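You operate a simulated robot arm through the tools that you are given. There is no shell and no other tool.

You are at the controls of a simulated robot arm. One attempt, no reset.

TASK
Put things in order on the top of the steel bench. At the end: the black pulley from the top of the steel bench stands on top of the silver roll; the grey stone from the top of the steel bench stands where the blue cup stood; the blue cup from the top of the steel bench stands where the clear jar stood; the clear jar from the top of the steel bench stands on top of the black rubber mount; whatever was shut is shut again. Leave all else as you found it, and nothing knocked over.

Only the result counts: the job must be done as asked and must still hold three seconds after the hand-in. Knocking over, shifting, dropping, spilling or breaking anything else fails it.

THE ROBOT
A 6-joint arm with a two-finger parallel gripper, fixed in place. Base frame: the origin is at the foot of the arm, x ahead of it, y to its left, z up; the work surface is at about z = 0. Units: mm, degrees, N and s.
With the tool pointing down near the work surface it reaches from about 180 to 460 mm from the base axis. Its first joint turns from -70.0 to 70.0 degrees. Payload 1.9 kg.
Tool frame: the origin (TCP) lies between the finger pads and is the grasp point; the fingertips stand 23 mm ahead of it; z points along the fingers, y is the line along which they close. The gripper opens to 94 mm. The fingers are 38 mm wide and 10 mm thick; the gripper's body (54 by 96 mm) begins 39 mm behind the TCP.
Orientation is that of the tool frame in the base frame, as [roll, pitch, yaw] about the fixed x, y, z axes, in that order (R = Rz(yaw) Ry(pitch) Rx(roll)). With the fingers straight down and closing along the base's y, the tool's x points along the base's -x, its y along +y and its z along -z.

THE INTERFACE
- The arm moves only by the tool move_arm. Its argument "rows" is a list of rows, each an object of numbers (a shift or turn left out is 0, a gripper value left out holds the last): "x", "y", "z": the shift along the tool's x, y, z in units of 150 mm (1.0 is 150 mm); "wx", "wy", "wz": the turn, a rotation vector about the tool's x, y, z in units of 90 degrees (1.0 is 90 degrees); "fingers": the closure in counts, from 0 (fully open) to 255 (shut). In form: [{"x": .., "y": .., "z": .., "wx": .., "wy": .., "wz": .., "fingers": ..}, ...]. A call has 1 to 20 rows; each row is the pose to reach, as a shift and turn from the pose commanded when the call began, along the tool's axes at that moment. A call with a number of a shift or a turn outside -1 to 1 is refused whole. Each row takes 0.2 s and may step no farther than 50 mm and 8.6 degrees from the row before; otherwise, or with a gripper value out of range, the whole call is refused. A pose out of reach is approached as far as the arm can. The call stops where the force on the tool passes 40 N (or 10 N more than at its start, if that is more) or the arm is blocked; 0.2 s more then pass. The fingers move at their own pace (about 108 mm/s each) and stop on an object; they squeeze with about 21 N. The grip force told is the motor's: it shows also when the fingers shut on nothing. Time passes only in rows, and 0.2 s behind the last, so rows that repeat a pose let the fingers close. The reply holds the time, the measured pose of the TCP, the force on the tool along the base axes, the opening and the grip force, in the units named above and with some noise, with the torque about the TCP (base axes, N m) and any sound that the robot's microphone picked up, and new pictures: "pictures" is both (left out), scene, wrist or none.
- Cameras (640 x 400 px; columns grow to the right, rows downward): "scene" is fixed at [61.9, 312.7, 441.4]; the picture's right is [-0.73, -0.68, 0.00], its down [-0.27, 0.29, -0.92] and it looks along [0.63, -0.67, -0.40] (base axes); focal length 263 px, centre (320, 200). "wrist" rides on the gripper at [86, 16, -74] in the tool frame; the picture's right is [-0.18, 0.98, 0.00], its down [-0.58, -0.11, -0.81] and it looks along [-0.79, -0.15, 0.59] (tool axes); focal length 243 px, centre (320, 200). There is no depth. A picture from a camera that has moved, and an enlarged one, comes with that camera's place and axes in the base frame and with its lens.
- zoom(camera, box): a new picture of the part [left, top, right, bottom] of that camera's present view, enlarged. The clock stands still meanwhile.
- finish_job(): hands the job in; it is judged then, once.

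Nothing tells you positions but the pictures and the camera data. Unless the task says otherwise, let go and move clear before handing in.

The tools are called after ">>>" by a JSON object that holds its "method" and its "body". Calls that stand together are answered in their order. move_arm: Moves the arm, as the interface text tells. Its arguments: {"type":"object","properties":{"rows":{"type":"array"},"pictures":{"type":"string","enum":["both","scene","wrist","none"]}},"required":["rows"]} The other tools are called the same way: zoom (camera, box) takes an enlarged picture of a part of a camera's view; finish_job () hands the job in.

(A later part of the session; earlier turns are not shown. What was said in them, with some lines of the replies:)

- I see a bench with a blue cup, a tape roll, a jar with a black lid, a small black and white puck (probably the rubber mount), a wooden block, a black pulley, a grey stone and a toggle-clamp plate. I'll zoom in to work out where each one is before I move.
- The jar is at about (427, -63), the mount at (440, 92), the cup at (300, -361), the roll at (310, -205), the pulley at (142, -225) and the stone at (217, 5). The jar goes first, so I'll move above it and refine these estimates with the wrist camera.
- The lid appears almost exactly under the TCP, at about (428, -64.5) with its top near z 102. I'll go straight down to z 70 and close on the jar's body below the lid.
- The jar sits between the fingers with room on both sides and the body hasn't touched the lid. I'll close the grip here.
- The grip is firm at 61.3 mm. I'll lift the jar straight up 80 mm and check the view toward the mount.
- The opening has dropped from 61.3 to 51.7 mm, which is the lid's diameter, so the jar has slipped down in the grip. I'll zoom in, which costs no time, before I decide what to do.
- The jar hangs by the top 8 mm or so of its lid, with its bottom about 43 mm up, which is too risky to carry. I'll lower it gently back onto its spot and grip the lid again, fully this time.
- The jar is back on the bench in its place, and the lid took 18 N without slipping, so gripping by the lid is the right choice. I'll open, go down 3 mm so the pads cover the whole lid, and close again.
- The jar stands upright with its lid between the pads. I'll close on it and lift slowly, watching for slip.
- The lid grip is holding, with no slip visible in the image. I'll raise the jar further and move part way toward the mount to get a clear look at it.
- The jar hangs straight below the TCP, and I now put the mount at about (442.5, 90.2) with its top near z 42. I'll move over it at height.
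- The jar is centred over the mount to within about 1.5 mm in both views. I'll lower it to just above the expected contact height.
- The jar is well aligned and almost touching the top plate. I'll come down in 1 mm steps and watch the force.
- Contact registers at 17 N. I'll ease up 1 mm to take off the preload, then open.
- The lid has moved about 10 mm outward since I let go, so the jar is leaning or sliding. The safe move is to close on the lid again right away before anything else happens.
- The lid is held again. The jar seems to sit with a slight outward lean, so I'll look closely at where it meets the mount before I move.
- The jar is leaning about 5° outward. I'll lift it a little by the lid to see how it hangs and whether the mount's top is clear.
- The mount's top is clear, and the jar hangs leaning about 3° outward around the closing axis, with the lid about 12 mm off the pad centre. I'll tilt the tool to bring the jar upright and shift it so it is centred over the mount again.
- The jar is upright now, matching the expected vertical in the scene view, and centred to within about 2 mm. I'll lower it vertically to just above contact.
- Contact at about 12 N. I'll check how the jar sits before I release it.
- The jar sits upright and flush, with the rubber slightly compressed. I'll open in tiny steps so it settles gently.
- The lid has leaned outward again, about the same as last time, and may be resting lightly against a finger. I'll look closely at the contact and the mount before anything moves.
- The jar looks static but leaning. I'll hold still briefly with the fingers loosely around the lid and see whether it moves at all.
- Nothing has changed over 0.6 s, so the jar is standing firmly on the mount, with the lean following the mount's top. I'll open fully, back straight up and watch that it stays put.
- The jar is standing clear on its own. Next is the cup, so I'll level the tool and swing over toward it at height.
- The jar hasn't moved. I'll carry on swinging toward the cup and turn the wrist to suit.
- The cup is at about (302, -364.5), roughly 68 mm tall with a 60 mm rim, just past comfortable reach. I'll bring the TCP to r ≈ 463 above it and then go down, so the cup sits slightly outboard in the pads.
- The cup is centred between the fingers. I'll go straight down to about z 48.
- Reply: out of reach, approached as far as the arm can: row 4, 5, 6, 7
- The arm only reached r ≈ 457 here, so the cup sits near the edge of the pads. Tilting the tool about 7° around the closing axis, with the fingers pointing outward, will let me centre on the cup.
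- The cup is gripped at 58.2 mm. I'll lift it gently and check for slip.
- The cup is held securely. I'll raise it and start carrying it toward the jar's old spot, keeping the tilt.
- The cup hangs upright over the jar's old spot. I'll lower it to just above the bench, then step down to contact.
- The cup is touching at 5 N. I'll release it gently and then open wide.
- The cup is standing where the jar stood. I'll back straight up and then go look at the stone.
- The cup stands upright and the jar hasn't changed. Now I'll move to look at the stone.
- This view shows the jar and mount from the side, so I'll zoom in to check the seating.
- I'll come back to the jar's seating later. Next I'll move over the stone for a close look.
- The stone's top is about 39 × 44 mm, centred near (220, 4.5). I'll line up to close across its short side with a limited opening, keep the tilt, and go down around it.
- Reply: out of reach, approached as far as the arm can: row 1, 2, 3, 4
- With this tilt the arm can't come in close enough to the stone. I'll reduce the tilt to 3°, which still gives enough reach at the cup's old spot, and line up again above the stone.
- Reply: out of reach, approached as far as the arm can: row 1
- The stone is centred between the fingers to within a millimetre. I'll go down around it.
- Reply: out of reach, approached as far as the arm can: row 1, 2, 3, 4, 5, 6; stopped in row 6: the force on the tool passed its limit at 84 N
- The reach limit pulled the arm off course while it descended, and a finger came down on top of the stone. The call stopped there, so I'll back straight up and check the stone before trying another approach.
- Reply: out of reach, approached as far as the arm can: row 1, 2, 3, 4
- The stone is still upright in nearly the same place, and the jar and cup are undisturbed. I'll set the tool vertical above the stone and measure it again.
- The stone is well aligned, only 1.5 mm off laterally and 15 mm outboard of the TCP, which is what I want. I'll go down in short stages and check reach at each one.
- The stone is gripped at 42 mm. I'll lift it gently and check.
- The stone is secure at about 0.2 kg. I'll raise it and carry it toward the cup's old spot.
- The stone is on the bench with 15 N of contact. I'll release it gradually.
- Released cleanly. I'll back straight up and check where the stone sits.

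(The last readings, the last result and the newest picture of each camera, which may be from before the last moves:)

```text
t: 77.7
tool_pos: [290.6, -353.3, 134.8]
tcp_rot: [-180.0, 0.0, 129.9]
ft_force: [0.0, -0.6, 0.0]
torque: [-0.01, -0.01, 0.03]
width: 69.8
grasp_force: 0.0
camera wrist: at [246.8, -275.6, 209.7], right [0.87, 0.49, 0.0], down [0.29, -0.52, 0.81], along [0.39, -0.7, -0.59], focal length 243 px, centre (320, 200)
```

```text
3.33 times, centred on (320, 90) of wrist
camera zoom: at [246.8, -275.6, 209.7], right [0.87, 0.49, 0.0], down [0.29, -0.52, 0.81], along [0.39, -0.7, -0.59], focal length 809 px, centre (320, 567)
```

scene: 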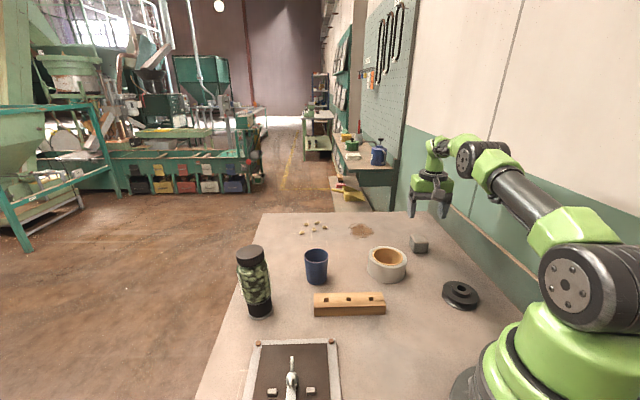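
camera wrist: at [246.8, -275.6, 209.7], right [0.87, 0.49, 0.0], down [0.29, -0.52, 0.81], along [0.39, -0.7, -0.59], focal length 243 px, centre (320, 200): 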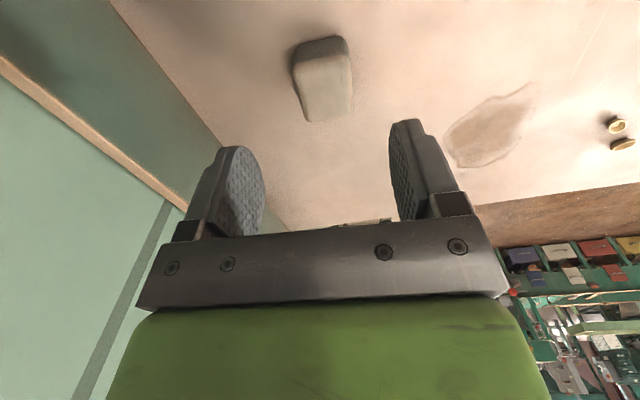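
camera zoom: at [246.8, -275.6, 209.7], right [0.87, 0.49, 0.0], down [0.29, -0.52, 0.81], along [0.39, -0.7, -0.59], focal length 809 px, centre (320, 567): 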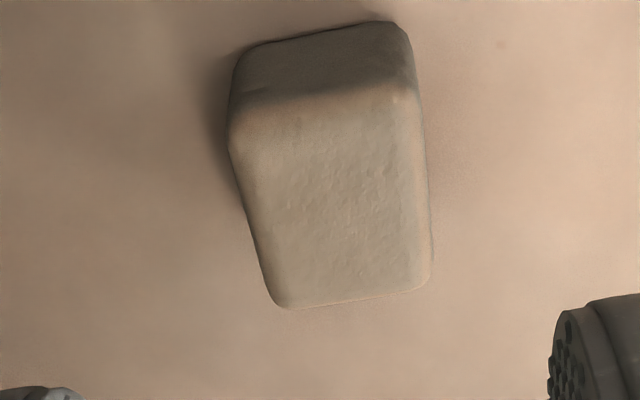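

The stone stands within about 3 mm of the cup's old spot. The pulley is next, so I'll zoom in on it and the roll.

>>> {"method": "zoom", "body": {"camera": "scene", "box": [430, 270, 490, 322]}}

>>> {"method": "zoom", "body": {"camera": "scene", "box": [355, 235, 420, 292]}}

```text
7.69 times, centred on (460, 296) of scene
camera zoom: at [61.9, 312.7, 441.4], right [-0.73, -0.68, 0.0], down [-0.27, 0.29, -0.92], along [0.63, -0.67, -0.4], focal length 2022 px, centre (-757, -538)
```

zoom: 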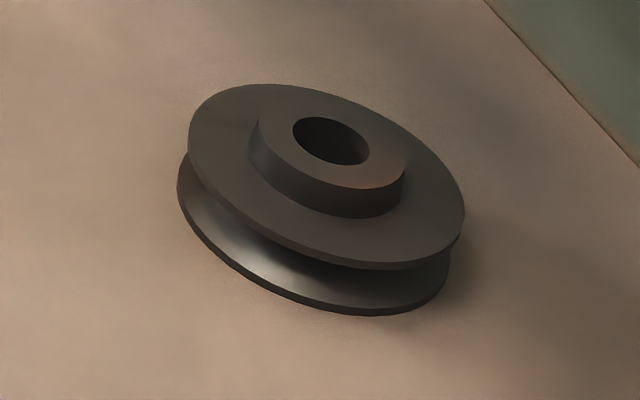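

```text
7.02 times, centred on (388, 264) of scene
camera zoom: at [61.9, 312.7, 441.4], right [-0.73, -0.68, 0.0], down [-0.27, 0.29, -0.92], along [0.63, -0.67, -0.4], focal length 1845 px, centre (-154, -246)
```

zoom: 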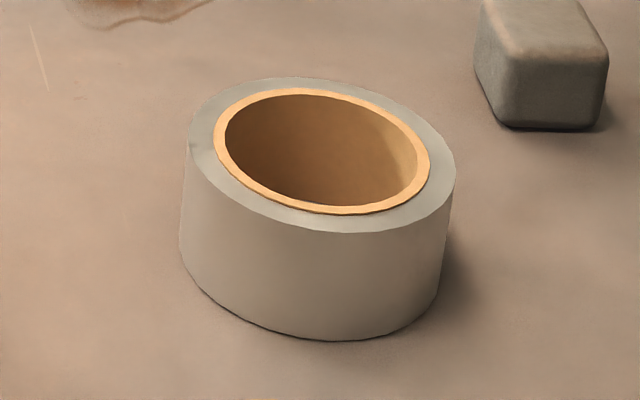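

The pulley is about 72 mm across with a 41 mm hub, near (146, -238). The roll is about 95 mm outside with a 68 mm hole, near (317, -212). I'll move toward the pulley for a close look.

>>> {"method": "move_arm", "body": {"rows": [{"x": 0.08, "y": -0.017, "z": -0.03, "wz": 0.01, "fingers": 0}, {"x": 0.2, "y": -0.043, "z": -0.06, "wz": 0.025}, {"x": 0.34, "y": -0.074, "z": -0.1, "wz": 0.043}, {"x": 0.48, "y": -0.104, "z": -0.1, "wz": 0.06}, {"x": 0.62, "y": -0.134, "z": -0.1, "wz": 0.078}, {"x": 0.743, "y": -0.161, "z": -0.1, "wz": 0.093}, {"x": 0.743, "y": -0.161, "z": -0.1, "wz": 0.093}]}}

```text
t: 79.3
tool_pos: [202.7, -282.0, 151.2]
tcp_rot: [-180.0, -0.1, 121.3]
ft_force: [-0.2, -0.2, -0.1]
torque: [-0.02, -0.01, 0.01]
width: 93.9
grasp_force: 0.2
camera wrist: at [169.6, -199.2, 225.6], right [0.94, 0.35, 0.0], down [0.21, -0.55, 0.81], along [0.29, -0.75, -0.59], focal length 243 px, centre (320, 200)
```

scene: 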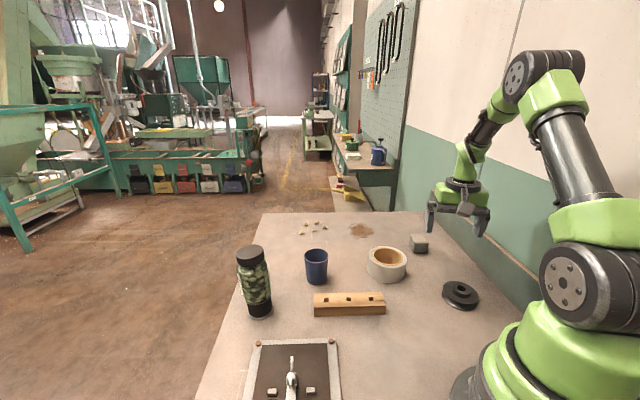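
wrist: 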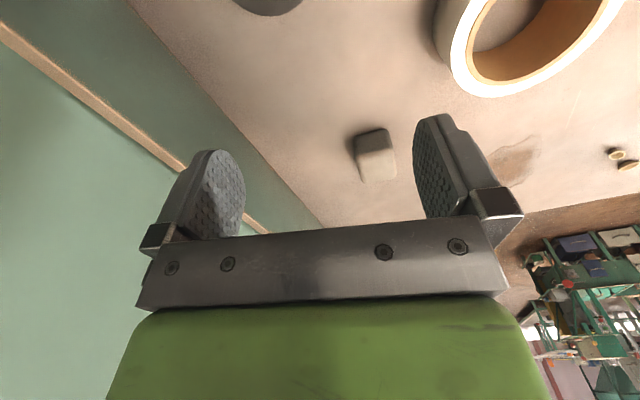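

>>> {"method": "move_arm", "body": {"rows": [{"x": 0.1, "y": -0.038, "fingers": 0}, {"x": 0.23, "y": -0.087}, {"x": 0.36, "y": -0.136}, {"x": 0.447, "y": -0.169}, {"x": 0.447, "y": -0.169}]}}

>>> {"method": "zoom", "body": {"camera": "wrist", "box": [220, 0, 420, 130]}}

```text
t: 80.5
tool_pos: [144.8, -236.2, 150.6]
tcp_rot: [180.0, 0.0, 121.4]
ft_force: [-0.4, 0.5, 0.2]
torque: [0.02, 0.01, 0.05]
width: 93.8
grasp_force: 0.1
camera wrist: at [112.5, -154.4, 225.7], right [0.93, 0.35, 0.0], down [0.21, -0.55, 0.81], along [0.29, -0.75, -0.59], focal length 243 px, centre (320, 200)
```

scene: 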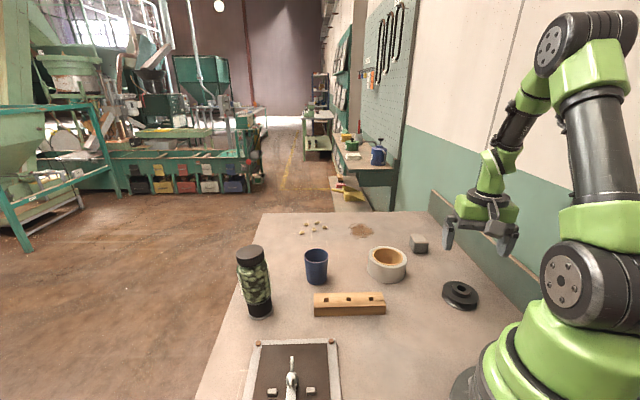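
wrist: 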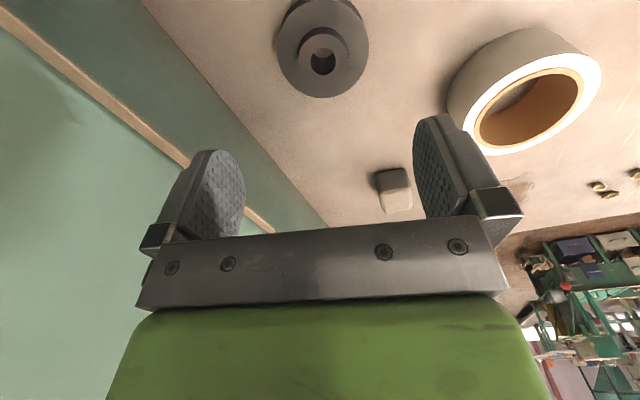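

```text
3.08 times, centred on (320, 65) of wrist
camera zoom: at [112.5, -154.4, 225.7], right [0.93, 0.35, 0.0], down [0.21, -0.55, 0.81], along [0.29, -0.75, -0.59], focal length 746 px, centre (320, 615)
```

zoom: 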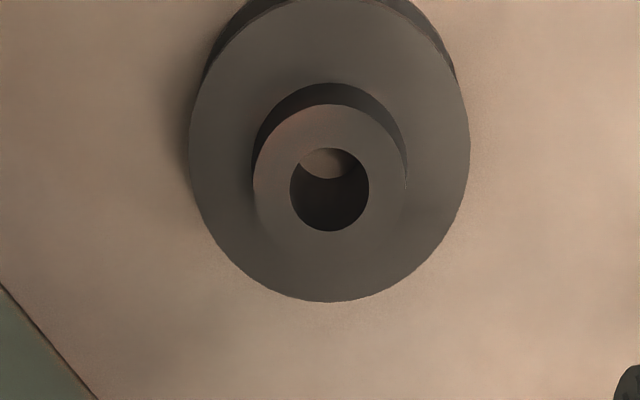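

The pulley is centred within 2 mm of the TCP and is about 71.5 mm across. I'll correct the offset and go down with the fingers fully open to grip both flanges.

>>> {"method": "move_arm", "body": {"rows": [{"x": -0.005, "y": 0.006, "z": 0.12, "fingers": 0}, {"x": -0.0107, "y": 0.0133, "z": 0.28}, {"x": -0.0107, "y": 0.0133, "z": 0.44}, {"x": -0.0107, "y": 0.0133, "z": 0.56}, {"x": -0.0107, "y": 0.0133, "z": 0.6}, {"x": -0.0107, "y": 0.0133, "z": 0.6}], "pictures": "wrist"}}

```text
t: 81.9
tool_pos: [147.8, -237.5, 59.1]
tcp_rot: [-180.0, 0.0, 121.4]
ft_force: [-0.3, -0.1, 0.1]
torque: [-0.01, 0.02, -0.01]
width: 94.0
grasp_force: 0.1
camera wrist: at [115.5, -155.6, 134.7], right [0.94, 0.35, 0.0], down [0.21, -0.55, 0.81], along [0.29, -0.75, -0.59], focal length 243 px, centre (320, 200)
```

wrist: 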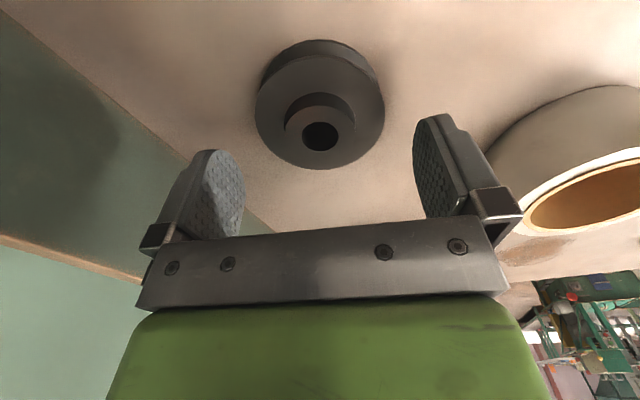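

>>> {"method": "move_arm", "body": {"rows": [{"z": 0.07, "fingers": 0}, {"z": 0.14}, {"z": 0.19}, {"z": 0.22}, {"z": 0.22}], "pictures": "both"}}

```text
t: 83.1
tool_pos: [147.2, -237.0, 26.8]
tcp_rot: [-180.0, 0.0, 121.3]
ft_force: [0.6, -0.5, 0.3]
torque: [0.02, -0.01, 0.01]
width: 93.9
grasp_force: 0.0
camera wrist: at [115.1, -154.8, 101.1], right [0.93, 0.35, 0.0], down [0.21, -0.55, 0.81], along [0.29, -0.75, -0.59], focal length 243 px, centre (320, 200)
```

scene: 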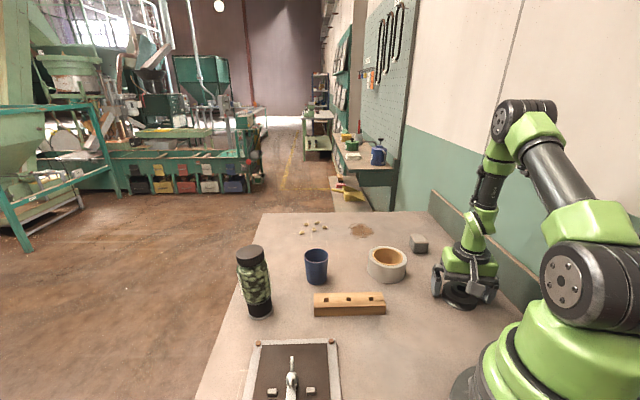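
wrist: 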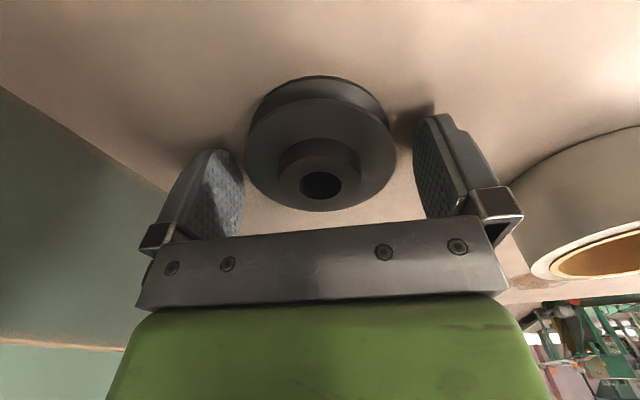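

>>> {"method": "move_arm", "body": {"rows": [{"z": 0.01, "fingers": 0}, {"z": 0.01, "fingers": 50}, {"z": 0.01, "fingers": 255}, {"z": 0.01, "fingers": 255}, {"z": 0.01, "fingers": 255}], "pictures": "wrist"}}

```text
t: 84.3
tool_pos: [147.1, -237.8, 25.1]
tcp_rot: [-179.9, 0.0, 121.4]
ft_force: [-0.7, -1.6, 0.6]
torque: [0.07, 0.02, 0.02]
width: 71.7
grasp_force: 20.6
camera wrist: at [114.7, -155.0, 100.1], right [0.93, 0.35, 0.0], down [0.21, -0.55, 0.81], along [0.29, -0.75, -0.59], focal length 243 px, centre (320, 200)
```

wrist: 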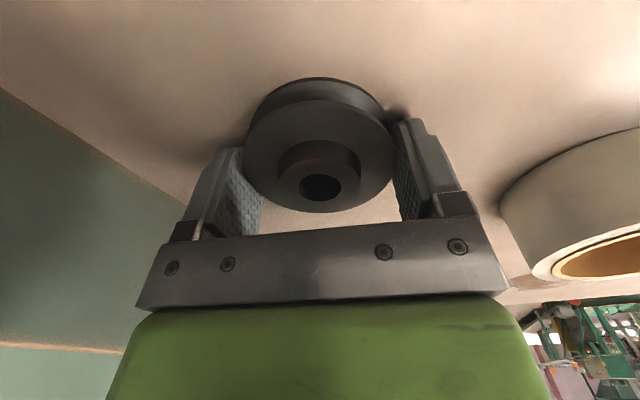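

Gripped at 71.7 mm on both flanges. I'll lift slowly and check for slip.

>>> {"method": "move_arm", "body": {"rows": [{"z": -0.02, "fingers": 255}, {"z": -0.06}, {"z": -0.13}, {"z": -0.2}, {"z": -0.2}, {"z": -0.2}]}}

```text
t: 85.7
tool_pos: [146.5, -237.2, 56.0]
tcp_rot: [179.9, 0.0, 121.4]
ft_force: [0.6, 0.2, -3.5]
torque: [0.0, -0.01, 0.03]
width: 71.5
grasp_force: 20.8
camera wrist: at [114.8, -155.2, 130.0], right [0.93, 0.35, 0.0], down [0.21, -0.55, 0.81], along [0.29, -0.75, -0.59], focal length 243 px, centre (320, 200)
```

scene: 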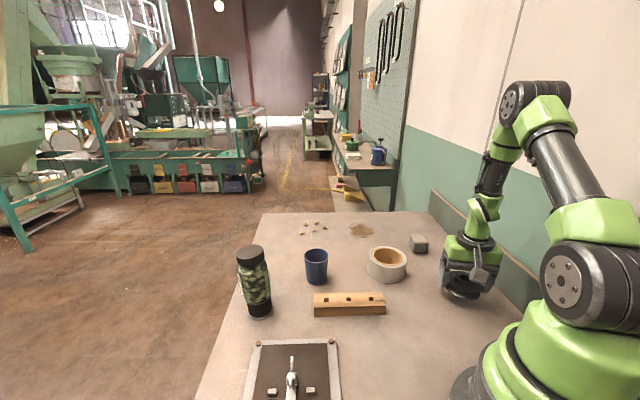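
wrist: 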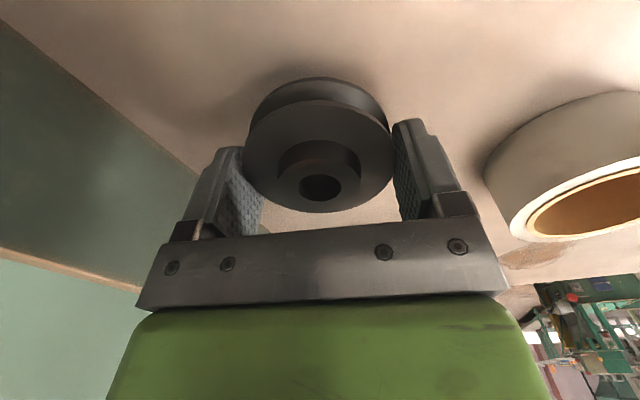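

The pulley is secure at about 0.36 kg. I'll raise it and carry it toward the roll.

>>> {"method": "move_arm", "body": {"rows": [{"z": -0.12, "fingers": 255}, {"z": -0.26}, {"z": -0.4, "x": -0.03, "y": 0.06, "wz": -0.016}, {"z": -0.52, "x": -0.08, "y": 0.17, "wz": -0.046}, {"z": -0.567, "x": -0.14, "y": 0.31, "wz": -0.084}, {"z": -0.567, "x": -0.195, "y": 0.43, "wz": -0.117}, {"z": -0.567, "x": -0.221, "y": 0.49, "wz": -0.133}, {"z": -0.567, "x": -0.221, "y": 0.49, "wz": -0.133}]}}

```text
t: 87.5
tool_pos: [227.2, -227.7, 141.7]
tcp_rot: [180.0, 0.0, 133.3]
ft_force: [0.4, 0.4, -4.7]
torque: [0.02, -0.04, 0.01]
width: 71.4
grasp_force: 21.2
camera wrist: at [178.6, -153.7, 215.5], right [0.84, 0.54, 0.0], down [0.32, -0.5, 0.81], along [0.44, -0.68, -0.59], focal length 243 px, centre (320, 200)
```

scene: 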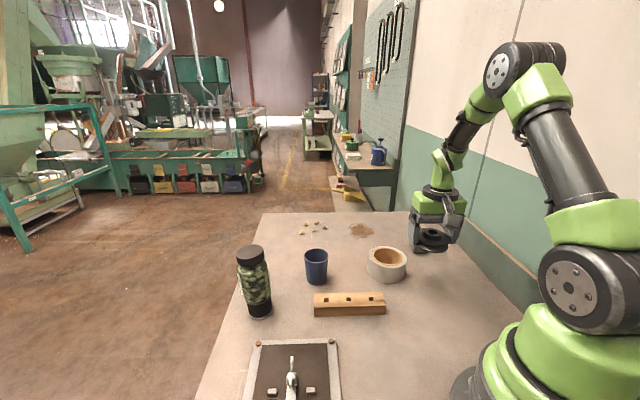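
wrist: 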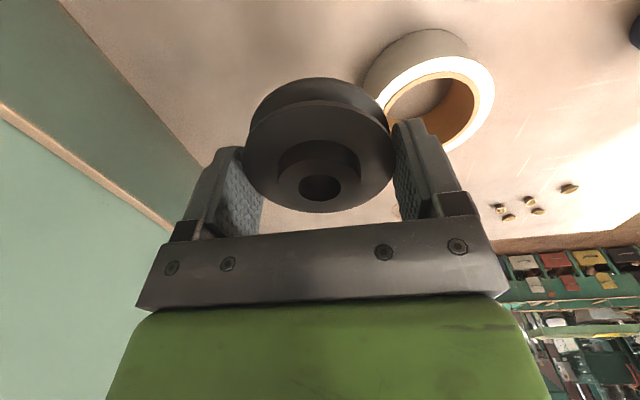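

>>> {"method": "zoom", "body": {"camera": "wrist", "box": [350, 20, 510, 160]}}

```text
2.86 times, centred on (430, 90) of wrist
camera zoom: at [178.6, -153.7, 215.5], right [0.84, 0.54, 0.0], down [0.32, -0.5, 0.81], along [0.44, -0.68, -0.59], focal length 693 px, centre (6, 514)
```

zoom: 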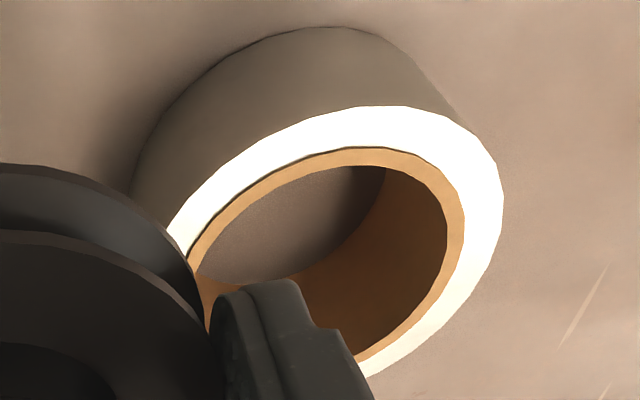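

I put the roll centre at (316, -208) with its top near z 48. I'll move the pulley over it at height.

>>> {"method": "move_arm", "body": {"rows": [{"x": -0.05, "y": 0.085, "z": 0.0, "wz": -0.024, "fingers": 255}, {"x": -0.12, "y": 0.205, "z": 0.03, "wz": -0.058}, {"x": -0.19, "y": 0.325, "z": 0.08, "wz": -0.093}, {"x": -0.26, "y": 0.445, "z": 0.14, "wz": -0.127}, {"x": -0.302, "y": 0.518, "z": 0.177, "wz": -0.148}, {"x": -0.302, "y": 0.518, "z": 0.177, "wz": -0.148}]}}

>>> {"method": "zoom", "body": {"camera": "wrist", "box": [210, 20, 430, 230]}}

>>> {"method": "zoom", "body": {"camera": "scene", "box": [345, 205, 435, 292]}}

```text
t: 88.9
tool_pos: [315.6, -207.1, 112.5]
tcp_rot: [-180.0, -0.1, 146.6]
ft_force: [1.2, -0.2, -3.7]
torque: [-0.04, -0.01, 0.02]
width: 71.7
grasp_force: 20.4
camera wrist: at [251.1, -145.8, 188.0], right [0.69, 0.72, 0.0], down [0.43, -0.41, 0.81], along [0.58, -0.56, -0.59], focal length 243 px, centre (320, 200)
```

scene: 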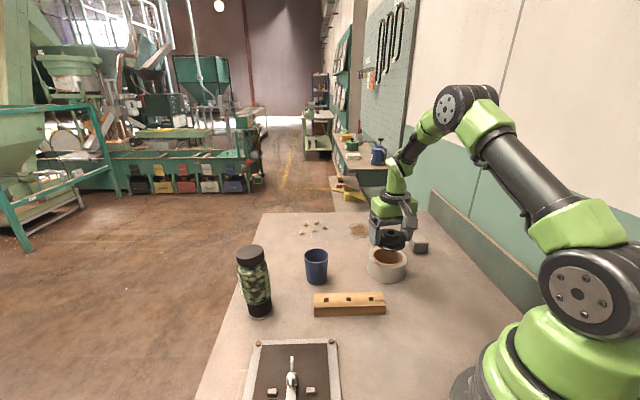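
wrist: 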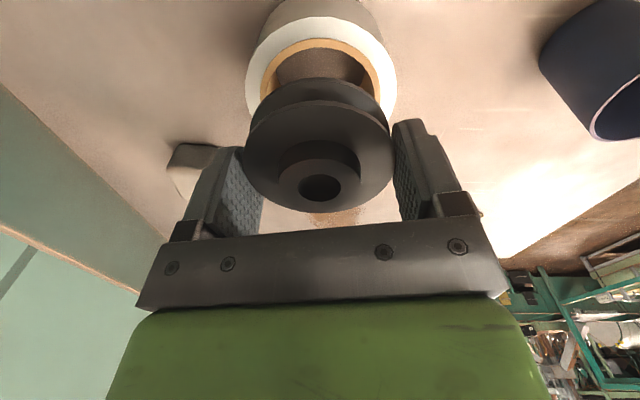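

```text
1.90 times, centred on (320, 125) of wrist
camera zoom: at [251.1, -145.8, 188.0], right [0.69, 0.72, 0.0], down [0.43, -0.41, 0.81], along [0.58, -0.56, -0.59], focal length 462 px, centre (320, 343)
```

zoom: 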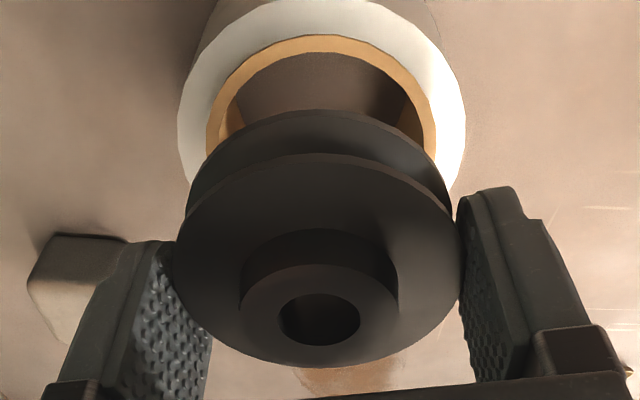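

```text
4.60 times, centred on (390, 248) of scene
camera zoom: at [61.9, 312.7, 441.4], right [-0.73, -0.68, 0.0], down [-0.27, 0.29, -0.92], along [0.63, -0.67, -0.4], focal length 1209 px, centre (-2, -23)
```

zoom: 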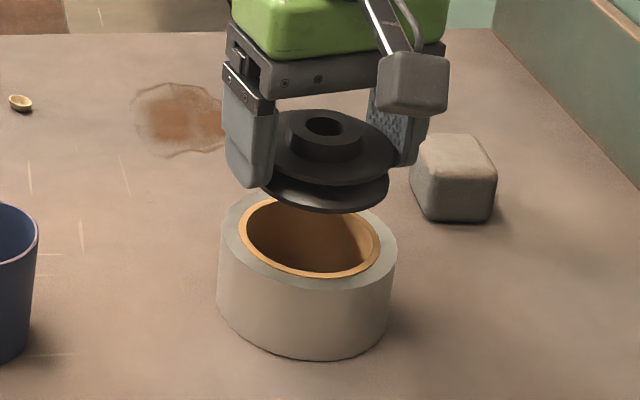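

The pulley and roll are aligned to within about 1 mm. I'll lower it to just above contact.

>>> {"method": "move_arm", "body": {"rows": [{"z": 0.06, "fingers": 255}, {"z": 0.13}, {"z": 0.19}, {"z": 0.23}, {"z": 0.24}, {"z": 0.24}]}}

>>> {"method": "zoom", "body": {"camera": "scene", "box": [345, 215, 435, 292]}}

>>> {"method": "zoom", "body": {"camera": "wrist", "box": [210, 20, 430, 230]}}

```text
t: 90.3
tool_pos: [315.0, -206.5, 77.7]
tcp_rot: [180.0, 0.0, 146.7]
ft_force: [0.1, 0.1, -4.5]
torque: [-0.02, 0.04, -0.01]
width: 71.8
grasp_force: 20.8
camera wrist: at [250.3, -145.8, 152.3], right [0.69, 0.72, 0.0], down [0.43, -0.41, 0.81], along [0.58, -0.56, -0.59], focal length 243 px, centre (320, 200)
```

scene: 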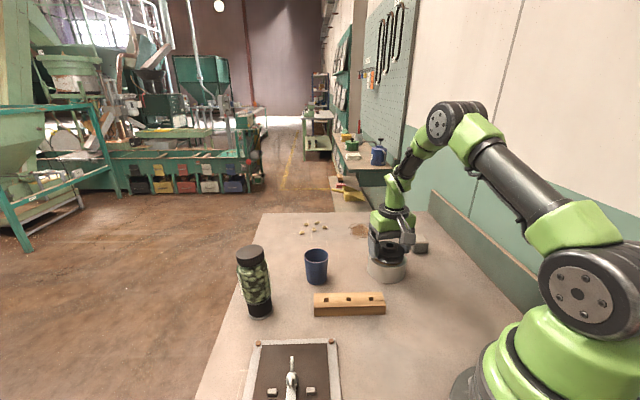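
wrist: 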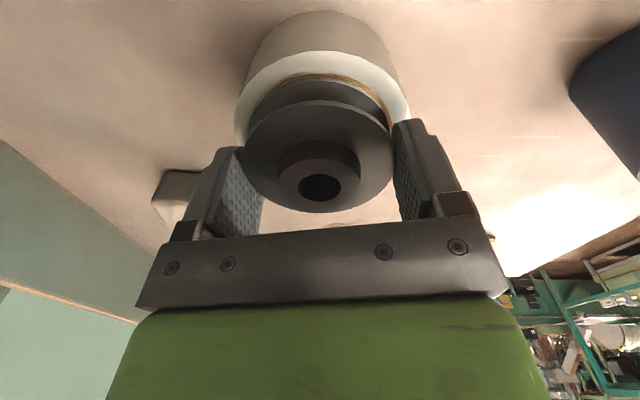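

```text
5.19 times, centred on (390, 254) of scene
camera zoom: at [61.9, 312.7, 441.4], right [-0.73, -0.68, 0.0], down [-0.27, 0.29, -0.92], along [0.63, -0.67, -0.4], focal length 1366 px, centre (-44, -78)
```

zoom: 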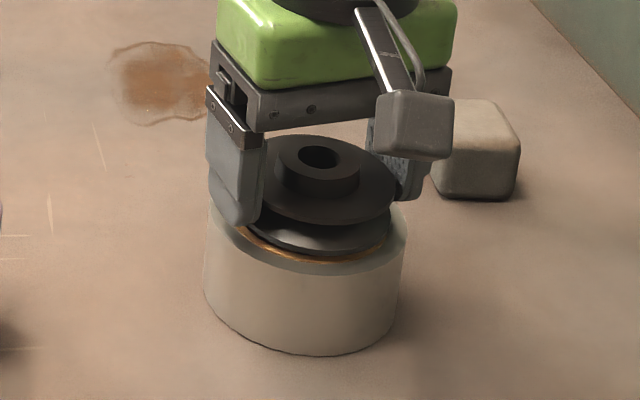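

```text
1.90 times, centred on (320, 125) of wrist
camera zoom: at [250.3, -145.8, 152.3], right [0.69, 0.72, 0.0], down [0.43, -0.41, 0.81], along [0.58, -0.56, -0.59], focal length 462 px, centre (320, 343)
```

zoom: 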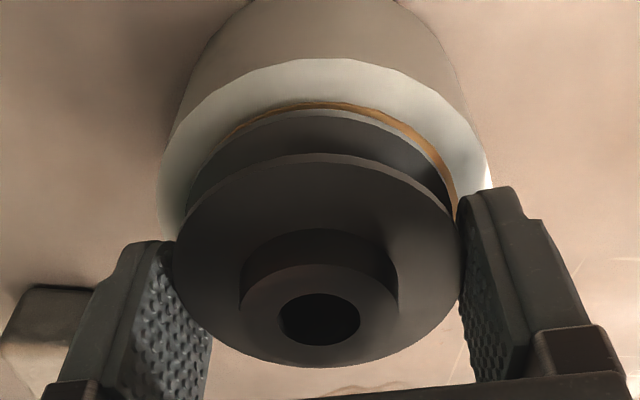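

Close up, the pulley sits 3–4 mm toward the base from the roll's centre. I'll shift it by that much before setting it down.

>>> {"method": "move_arm", "body": {"rows": [{"x": -0.012, "y": 0.005, "fingers": 255}, {"x": -0.0233, "y": 0.0097}, {"x": -0.0233, "y": 0.0097}], "pictures": "none"}}

>>> {"method": "zoom", "body": {"camera": "scene", "box": [355, 225, 425, 285]}}

>>> {"method": "zoom", "body": {"camera": "wrist", "box": [210, 20, 430, 230]}}

```text
t: 91.1
tool_pos: [317.4, -207.6, 76.5]
tcp_rot: [-180.0, -0.1, 146.6]
ft_force: [-0.1, -0.2, -3.7]
torque: [0.0, -0.02, 0.0]
width: 71.6
grasp_force: 21.0
```

```text
6.67 times, centred on (390, 255) of scene
camera zoom: at [61.9, 312.7, 441.4], right [-0.73, -0.68, 0.0], down [-0.27, 0.29, -0.92], along [0.63, -0.67, -0.4], focal length 1753 px, centre (-147, -167)
```

zoom: 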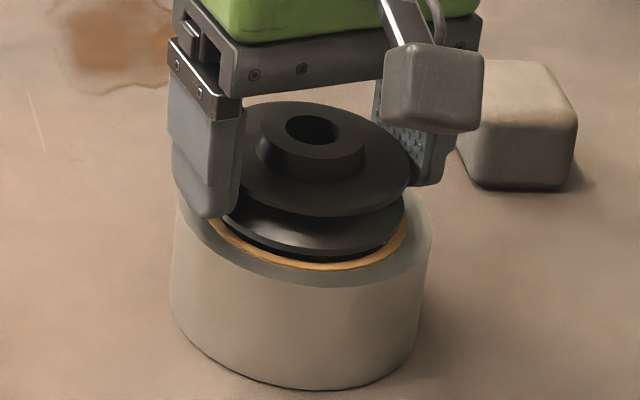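

```text
1.90 times, centred on (320, 125) of wrist
camera zoom: at [253.6, -146.9, 152.5], right [0.69, 0.72, 0.0], down [0.43, -0.41, 0.81], along [0.58, -0.56, -0.59], focal length 462 px, centre (320, 343)
```

zoom: 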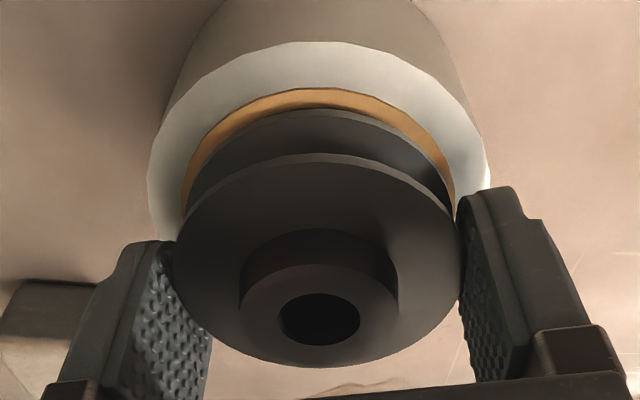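

It's concentric in both views now. I'll lower it in small steps until it touches.

>>> {"method": "move_arm", "body": {"rows": [{"z": 0.0067, "fingers": 255}, {"z": 0.0133}, {"z": 0.02}, {"z": 0.02}], "pictures": "none"}}

```text
t: 92.1
tool_pos: [317.7, -207.7, 73.3]
tcp_rot: [179.9, 0.1, 146.8]
ft_force: [0.8, -0.4, -3.9]
torque: [0.01, 0.0, -0.04]
width: 71.6
grasp_force: 21.0
```

>>> {"method": "move_arm", "body": {"rows": [{"z": 0.0067, "fingers": 255}, {"z": 0.0067}], "pictures": "none"}}

```text
t: 92.7
tool_pos: [317.8, -208.2, 73.8]
tcp_rot: [180.0, 0.0, 146.7]
ft_force: [0.0, 0.9, -4.0]
torque: [-0.04, 0.01, -0.02]
width: 71.7
grasp_force: 20.8
```

>>> {"method": "move_arm", "body": {"rows": [{"z": 0.0067, "fingers": 255}, {"z": 0.0067}], "pictures": "none"}}

```text
t: 93.3
tool_pos: [318.7, -206.6, 73.7]
tcp_rot: [-180.0, -0.1, 146.8]
ft_force: [-3.8, 0.0, 8.8]
torque: [0.04, 0.23, 0.0]
width: 71.6
grasp_force: 21.2
```

Contact at about 13 N. I'll release it gradually.

>>> {"method": "move_arm", "body": {"rows": [{"fingers": 62}, {"fingers": 61}, {"fingers": 60}, {"fingers": 59}, {"fingers": 57}, {"fingers": 52}, {"fingers": 40}, {"fingers": 15}, {"fingers": 0}, {"fingers": 0}]}}

>>> {"method": "zoom", "body": {"camera": "scene", "box": [355, 225, 425, 285]}}

>>> {"method": "zoom", "body": {"camera": "wrist", "box": [210, 20, 430, 230]}}

```text
t: 95.5
tool_pos: [318.5, -206.6, 71.8]
tcp_rot: [-180.0, 0.0, 146.7]
ft_force: [-0.1, -0.1, 0.5]
torque: [0.03, -0.04, -0.02]
width: 93.9
grasp_force: 0.1
camera wrist: at [253.9, -146.2, 147.8], right [0.69, 0.72, 0.0], down [0.43, -0.41, 0.81], along [0.58, -0.56, -0.59], focal length 243 px, centre (320, 200)
```

scene: 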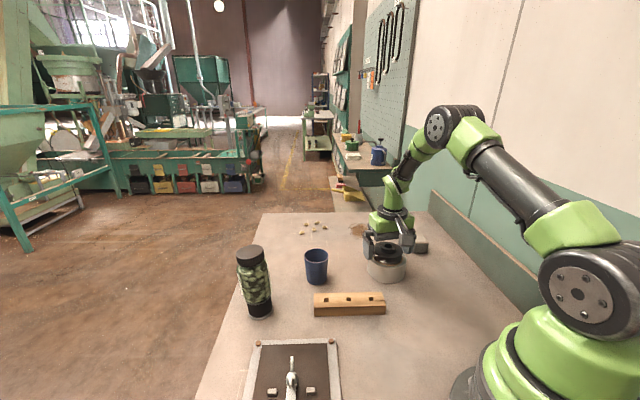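
wrist: 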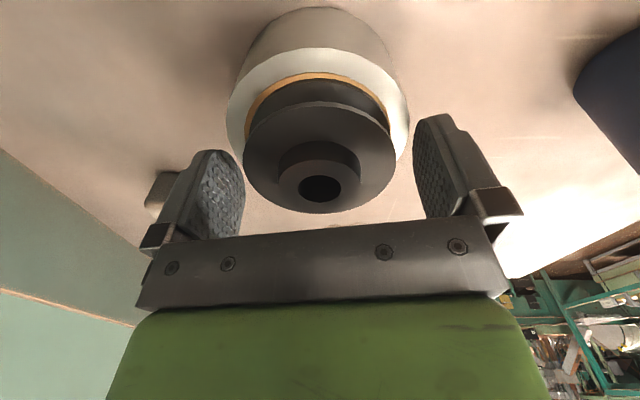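

```text
6.67 times, centred on (390, 255) of scene
camera zoom: at [61.9, 312.7, 441.4], right [-0.73, -0.68, 0.0], down [-0.27, 0.29, -0.92], along [0.63, -0.67, -0.4], focal length 1753 px, centre (-147, -167)
```

zoom: 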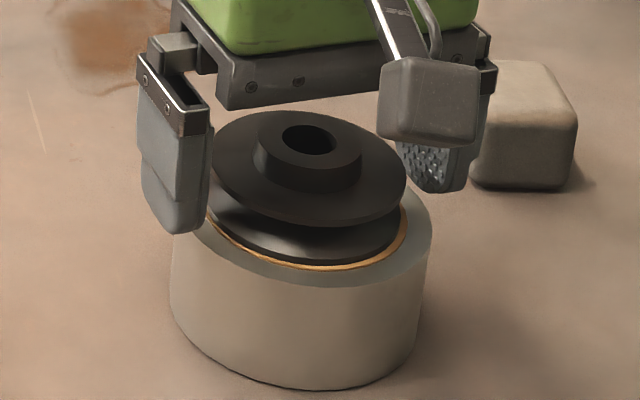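

```text
1.90 times, centred on (320, 125) of wrist
camera zoom: at [253.9, -146.2, 147.8], right [0.69, 0.72, 0.0], down [0.43, -0.41, 0.81], along [0.58, -0.56, -0.59], focal length 462 px, centre (320, 343)
```

zoom: 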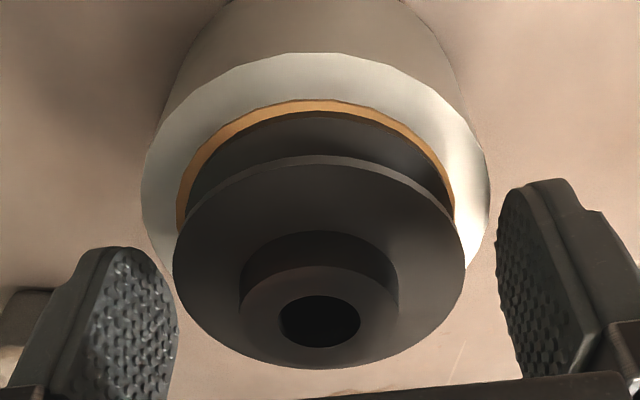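

The pulley is seated flat and concentric on the roll. I'll back straight up and then check every item.

>>> {"method": "move_arm", "body": {"rows": [{"z": -0.06, "fingers": 0}, {"z": -0.17}, {"z": -0.35}, {"z": -0.55}, {"z": -0.75}, {"z": -0.95}, {"z": -0.95}]}}

>>> {"method": "zoom", "body": {"camera": "scene", "box": [200, 210, 440, 330]}}

>>> {"method": "zoom", "body": {"camera": "scene", "box": [215, 235, 311, 325]}}

```text
t: 97.1
tool_pos: [319.4, -207.6, 214.9]
tcp_rot: [180.0, 0.0, 146.7]
ft_force: [0.9, -0.5, -0.1]
torque: [0.02, 0.0, 0.02]
width: 94.0
grasp_force: 0.2
camera wrist: at [255.0, -146.3, 289.9], right [0.69, 0.72, 0.0], down [0.43, -0.41, 0.81], along [0.58, -0.56, -0.59], focal length 243 px, centre (320, 200)
```

scene: 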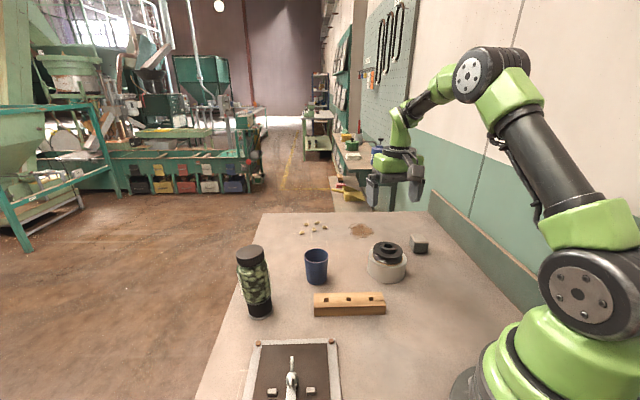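
wrist: 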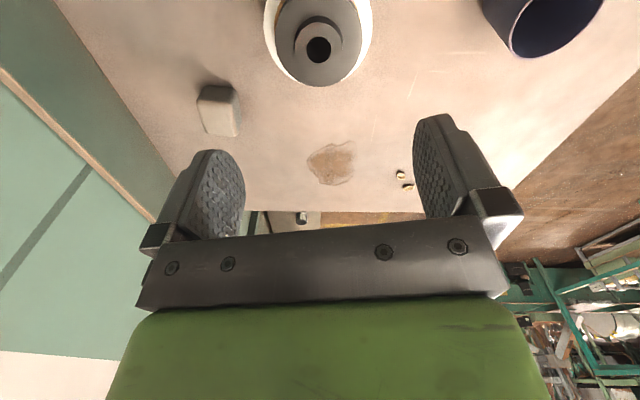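

```text
2.67 times, centred on (320, 270) of scene
camera zoom: at [61.9, 312.7, 441.4], right [-0.73, -0.68, 0.0], down [-0.27, 0.29, -0.92], along [0.63, -0.67, -0.4], focal length 701 px, centre (320, 13)
```

zoom: 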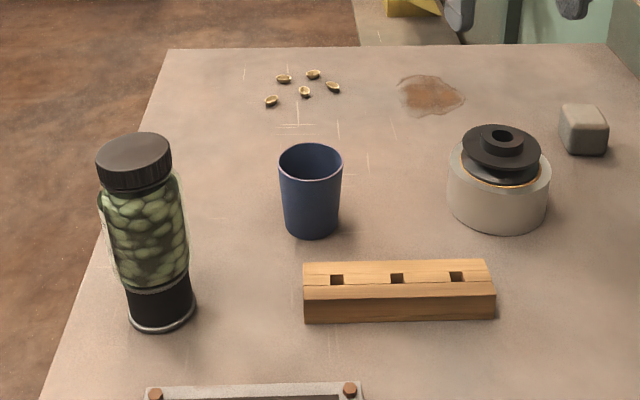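

```text
4.44 times, centred on (263, 280) of scene
camera zoom: at [61.9, 312.7, 441.4], right [-0.73, -0.68, 0.0], down [-0.27, 0.29, -0.92], along [0.63, -0.67, -0.4], focal length 1168 px, centre (573, -156)
```

zoom: 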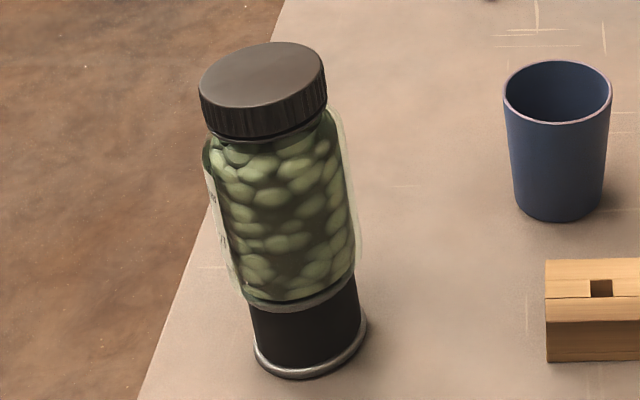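

All four moves are done. The jar leans slightly but hasn't moved for 70 s. I'll bring the wrist camera around for a side view to measure that lean before I decide anything.

>>> {"method": "move_arm", "body": {"rows": [{"x": 0.11, "y": 0.087, "wz": -0.028, "fingers": 0}, {"x": 0.26, "y": 0.205, "wz": -0.066}, {"x": 0.42, "y": 0.331, "wz": -0.106}, {"x": 0.57, "y": 0.45, "wz": -0.144}, {"x": 0.662, "y": 0.522, "wz": -0.167}, {"x": 0.662, "y": 0.522, "wz": -0.167}], "pictures": "none"}}

```text
t: 98.5
tool_pos: [278.8, -86.4, 214.9]
tcp_rot: [180.0, 0.0, 161.8]
ft_force: [0.8, 0.3, 0.5]
torque: [0.02, -0.01, -0.02]
width: 93.8
grasp_force: 0.1
```

>>> {"method": "move_arm", "body": {"rows": [{"x": 0.06, "y": 0.11, "z": 0.01, "wz": -0.044, "fingers": 0}, {"x": 0.14, "y": 0.257, "z": 0.03, "wz": -0.103}, {"x": 0.22, "y": 0.404, "z": 0.05, "wz": -0.162}, {"x": 0.3, "y": 0.55, "z": 0.07, "wz": -0.221}, {"x": 0.37, "y": 0.68, "z": 0.09, "wz": -0.273}, {"x": 0.425, "y": 0.78, "z": 0.1, "wz": -0.313}, {"x": 0.425, "y": 0.78, "z": 0.1, "wz": -0.313}]}}

>>> {"method": "zoom", "body": {"camera": "wrist", "box": [240, 0, 440, 200]}}

```text
t: 100.1
tool_pos: [254.5, 44.6, 201.4]
tcp_rot: [-180.0, 0.0, -170.1]
ft_force: [0.4, 0.3, 0.3]
torque: [-0.02, 0.02, 0.01]
width: 94.2
grasp_force: 0.0
camera wrist: at [165.7, 45.8, 276.1], right [0.01, 1.0, 0.0], down [0.59, -0.01, 0.81], along [0.81, -0.01, -0.59], focal length 243 px, centre (320, 200)
```

scene: 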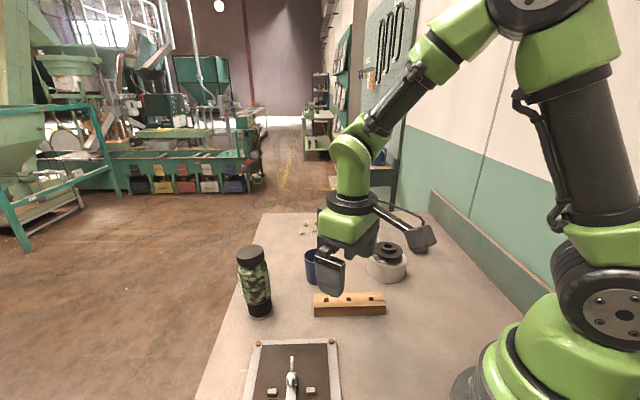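
wrist: 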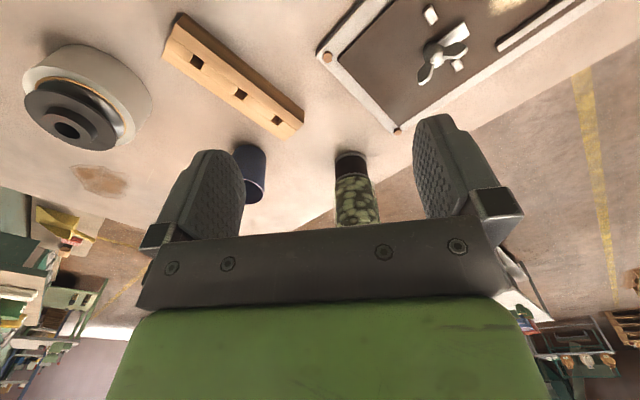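

```text
2.00 times, centred on (340, 100) of wrist
camera zoom: at [165.7, 45.8, 276.1], right [0.01, 1.0, 0.0], down [0.59, -0.01, 0.81], along [0.81, -0.01, -0.59], focal length 485 px, centre (280, 400)
```

zoom: 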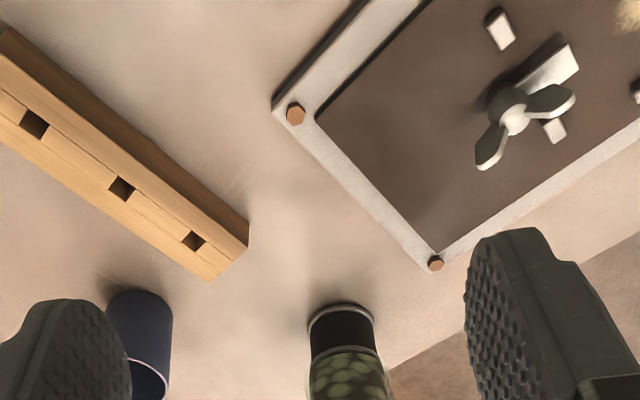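

>>> {"method": "move_arm", "body": {"rows": [{"x": -0.1, "z": -0.12, "fingers": 0}, {"x": -0.2, "z": -0.24}, {"x": -0.3, "z": -0.34}, {"x": -0.4, "z": -0.38}, {"x": -0.4, "z": -0.38}], "pictures": "wrist"}}

>>> {"method": "zoom", "body": {"camera": "wrist", "box": [290, 80, 400, 220]}}

```text
t: 101.3
tool_pos: [314.0, 54.9, 256.5]
tcp_rot: [180.0, 0.0, -170.1]
ft_force: [1.2, 0.1, 0.1]
torque: [0.0, -0.02, 0.01]
width: 94.2
grasp_force: 0.1
camera wrist: at [225.2, 54.7, 332.3], right [0.01, 1.0, 0.0], down [0.59, -0.01, 0.81], along [0.81, -0.01, -0.59], focal length 243 px, centre (320, 200)
```

wrist: 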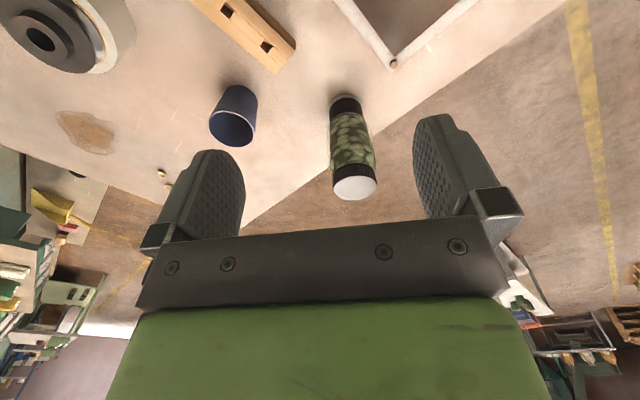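

```text
2.86 times, centred on (345, 150) of wrist
camera zoom: at [225.2, 54.7, 332.3], right [0.01, 1.0, 0.0], down [0.59, -0.01, 0.81], along [0.81, -0.01, -0.59], focal length 693 px, centre (249, 343)
```

zoom: 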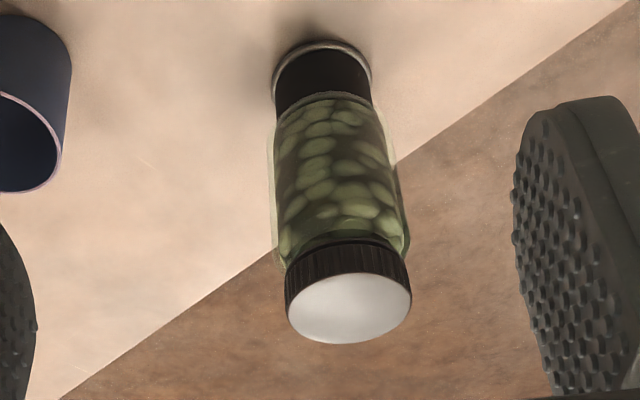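

>>> {"method": "zoom", "body": {"camera": "wrist", "box": [325, 90, 375, 125]}}

>>> {"method": "zoom", "body": {"camera": "wrist", "box": [325, 155, 385, 205]}}

```text
11.43 times, centred on (350, 108) of wrist
camera zoom: at [225.2, 54.7, 332.3], right [0.01, 1.0, 0.0], down [0.59, -0.01, 0.81], along [0.81, -0.01, -0.59], focal length 2773 px, centre (-23, 1257)
```

zoom: 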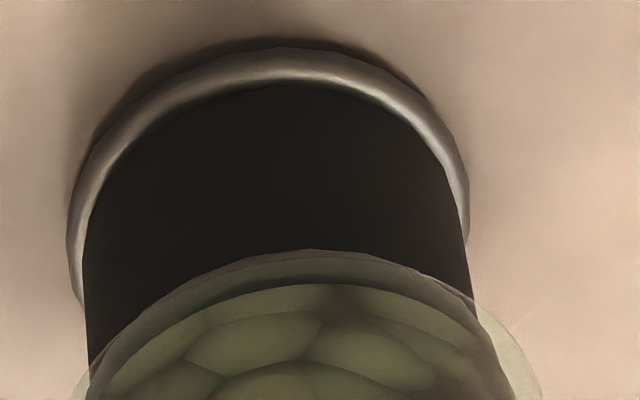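

```text
8.00 times, centred on (355, 180) of wrist
camera zoom: at [225.2, 54.7, 332.3], right [0.01, 1.0, 0.0], down [0.59, -0.01, 0.81], along [0.81, -0.01, -0.59], focal length 1941 px, centre (40, 360)
```

zoom: 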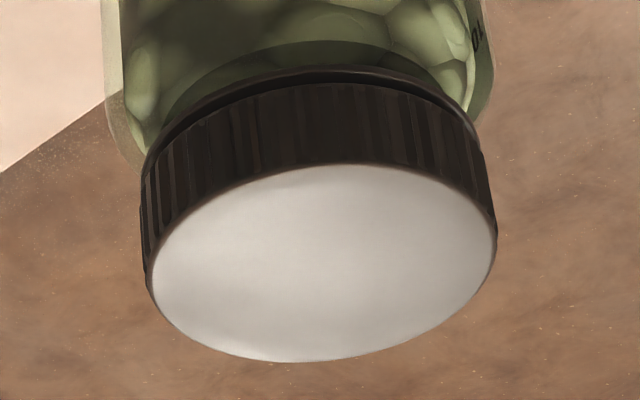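

From the side view the jar sits flush on the mount, leaning about 5° with the soft rubber, and it has been completely still for over 70 s. Disturbing it now would be riskier than leaving it. I'll take one last look at the whole bench before handing in.

>>> {"method": "zoom", "body": {"camera": "scene", "box": [190, 205, 510, 400]}}

>>> {"method": "zoom", "body": {"camera": "scene", "box": [215, 235, 311, 325]}}

```text
2.00 times, centred on (350, 302) of scene
camera zoom: at [61.9, 312.7, 441.4], right [-0.73, -0.68, 0.0], down [-0.27, 0.29, -0.92], along [0.63, -0.67, -0.4], focal length 526 px, centre (260, -5)
```

zoom: 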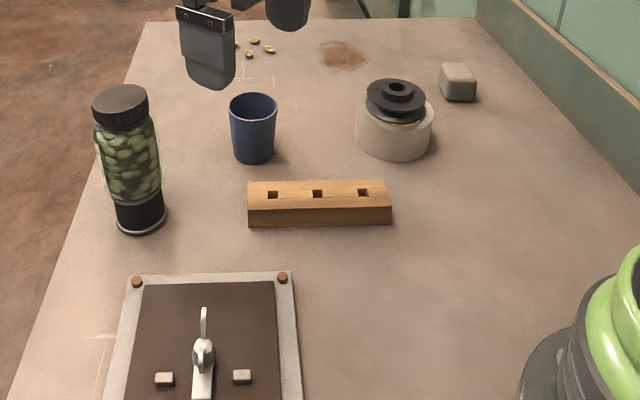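

```text
4.44 times, centred on (263, 280) of scene
camera zoom: at [61.9, 312.7, 441.4], right [-0.73, -0.68, 0.0], down [-0.27, 0.29, -0.92], along [0.63, -0.67, -0.4], focal length 1168 px, centre (573, -156)
```

zoom: 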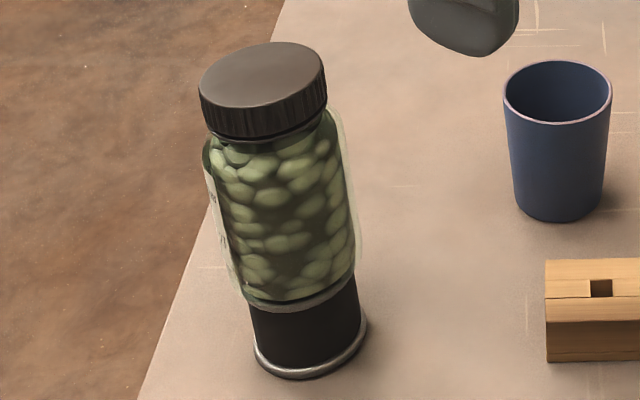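

The pulley is on the roll, the stone is where the cup stood, the cup is where the jar stood, and the jar is on the rubber mount, steady with its lid on. I can't see anything else out of place, the clamp plate was never touched, and the gripper is open and clear, so I'm handing in.

>>> {"method": "finish_job", "body": {}}

```text
The job is handed in.
```

I handed in the job with all four items where you asked. The tool didn't return a verdict. In the last pictures everything was standing and still, but the jar leans slightly.

- **Black pulley:** it sits flat on top of the silver roll, centred by eye in both camera views.
- **Grey stone:** it stands within about 3 mm of where the blue cup stood.
- **Blue cup:** it stands upright within about 3 mm of where the clear jar stood.
- **Clear jar:** it stands on the black rubber mount with its lid on, leaning about 5° outward. The rubber seems to give under its weight. It had not moved for over 70 seconds, so I left it rather than risk knocking it off.

Two things went wrong along the way:
- **Jar slip:** the jar slid down in the grip on the first lift. I set it back on its spot and picked it up again by the lid.
- **Stone bump:** the arm hit its reach limit while coming down on the stone, and a finger pressed on top of it with up to 84 N before the move stopped. The stone stayed upright and looked undamaged.

I opened nothing and did not touch the clamp plate. The roll and the foot of the mount are where they were, and nothing else looked out of place. The gripper is open and clear of everything.
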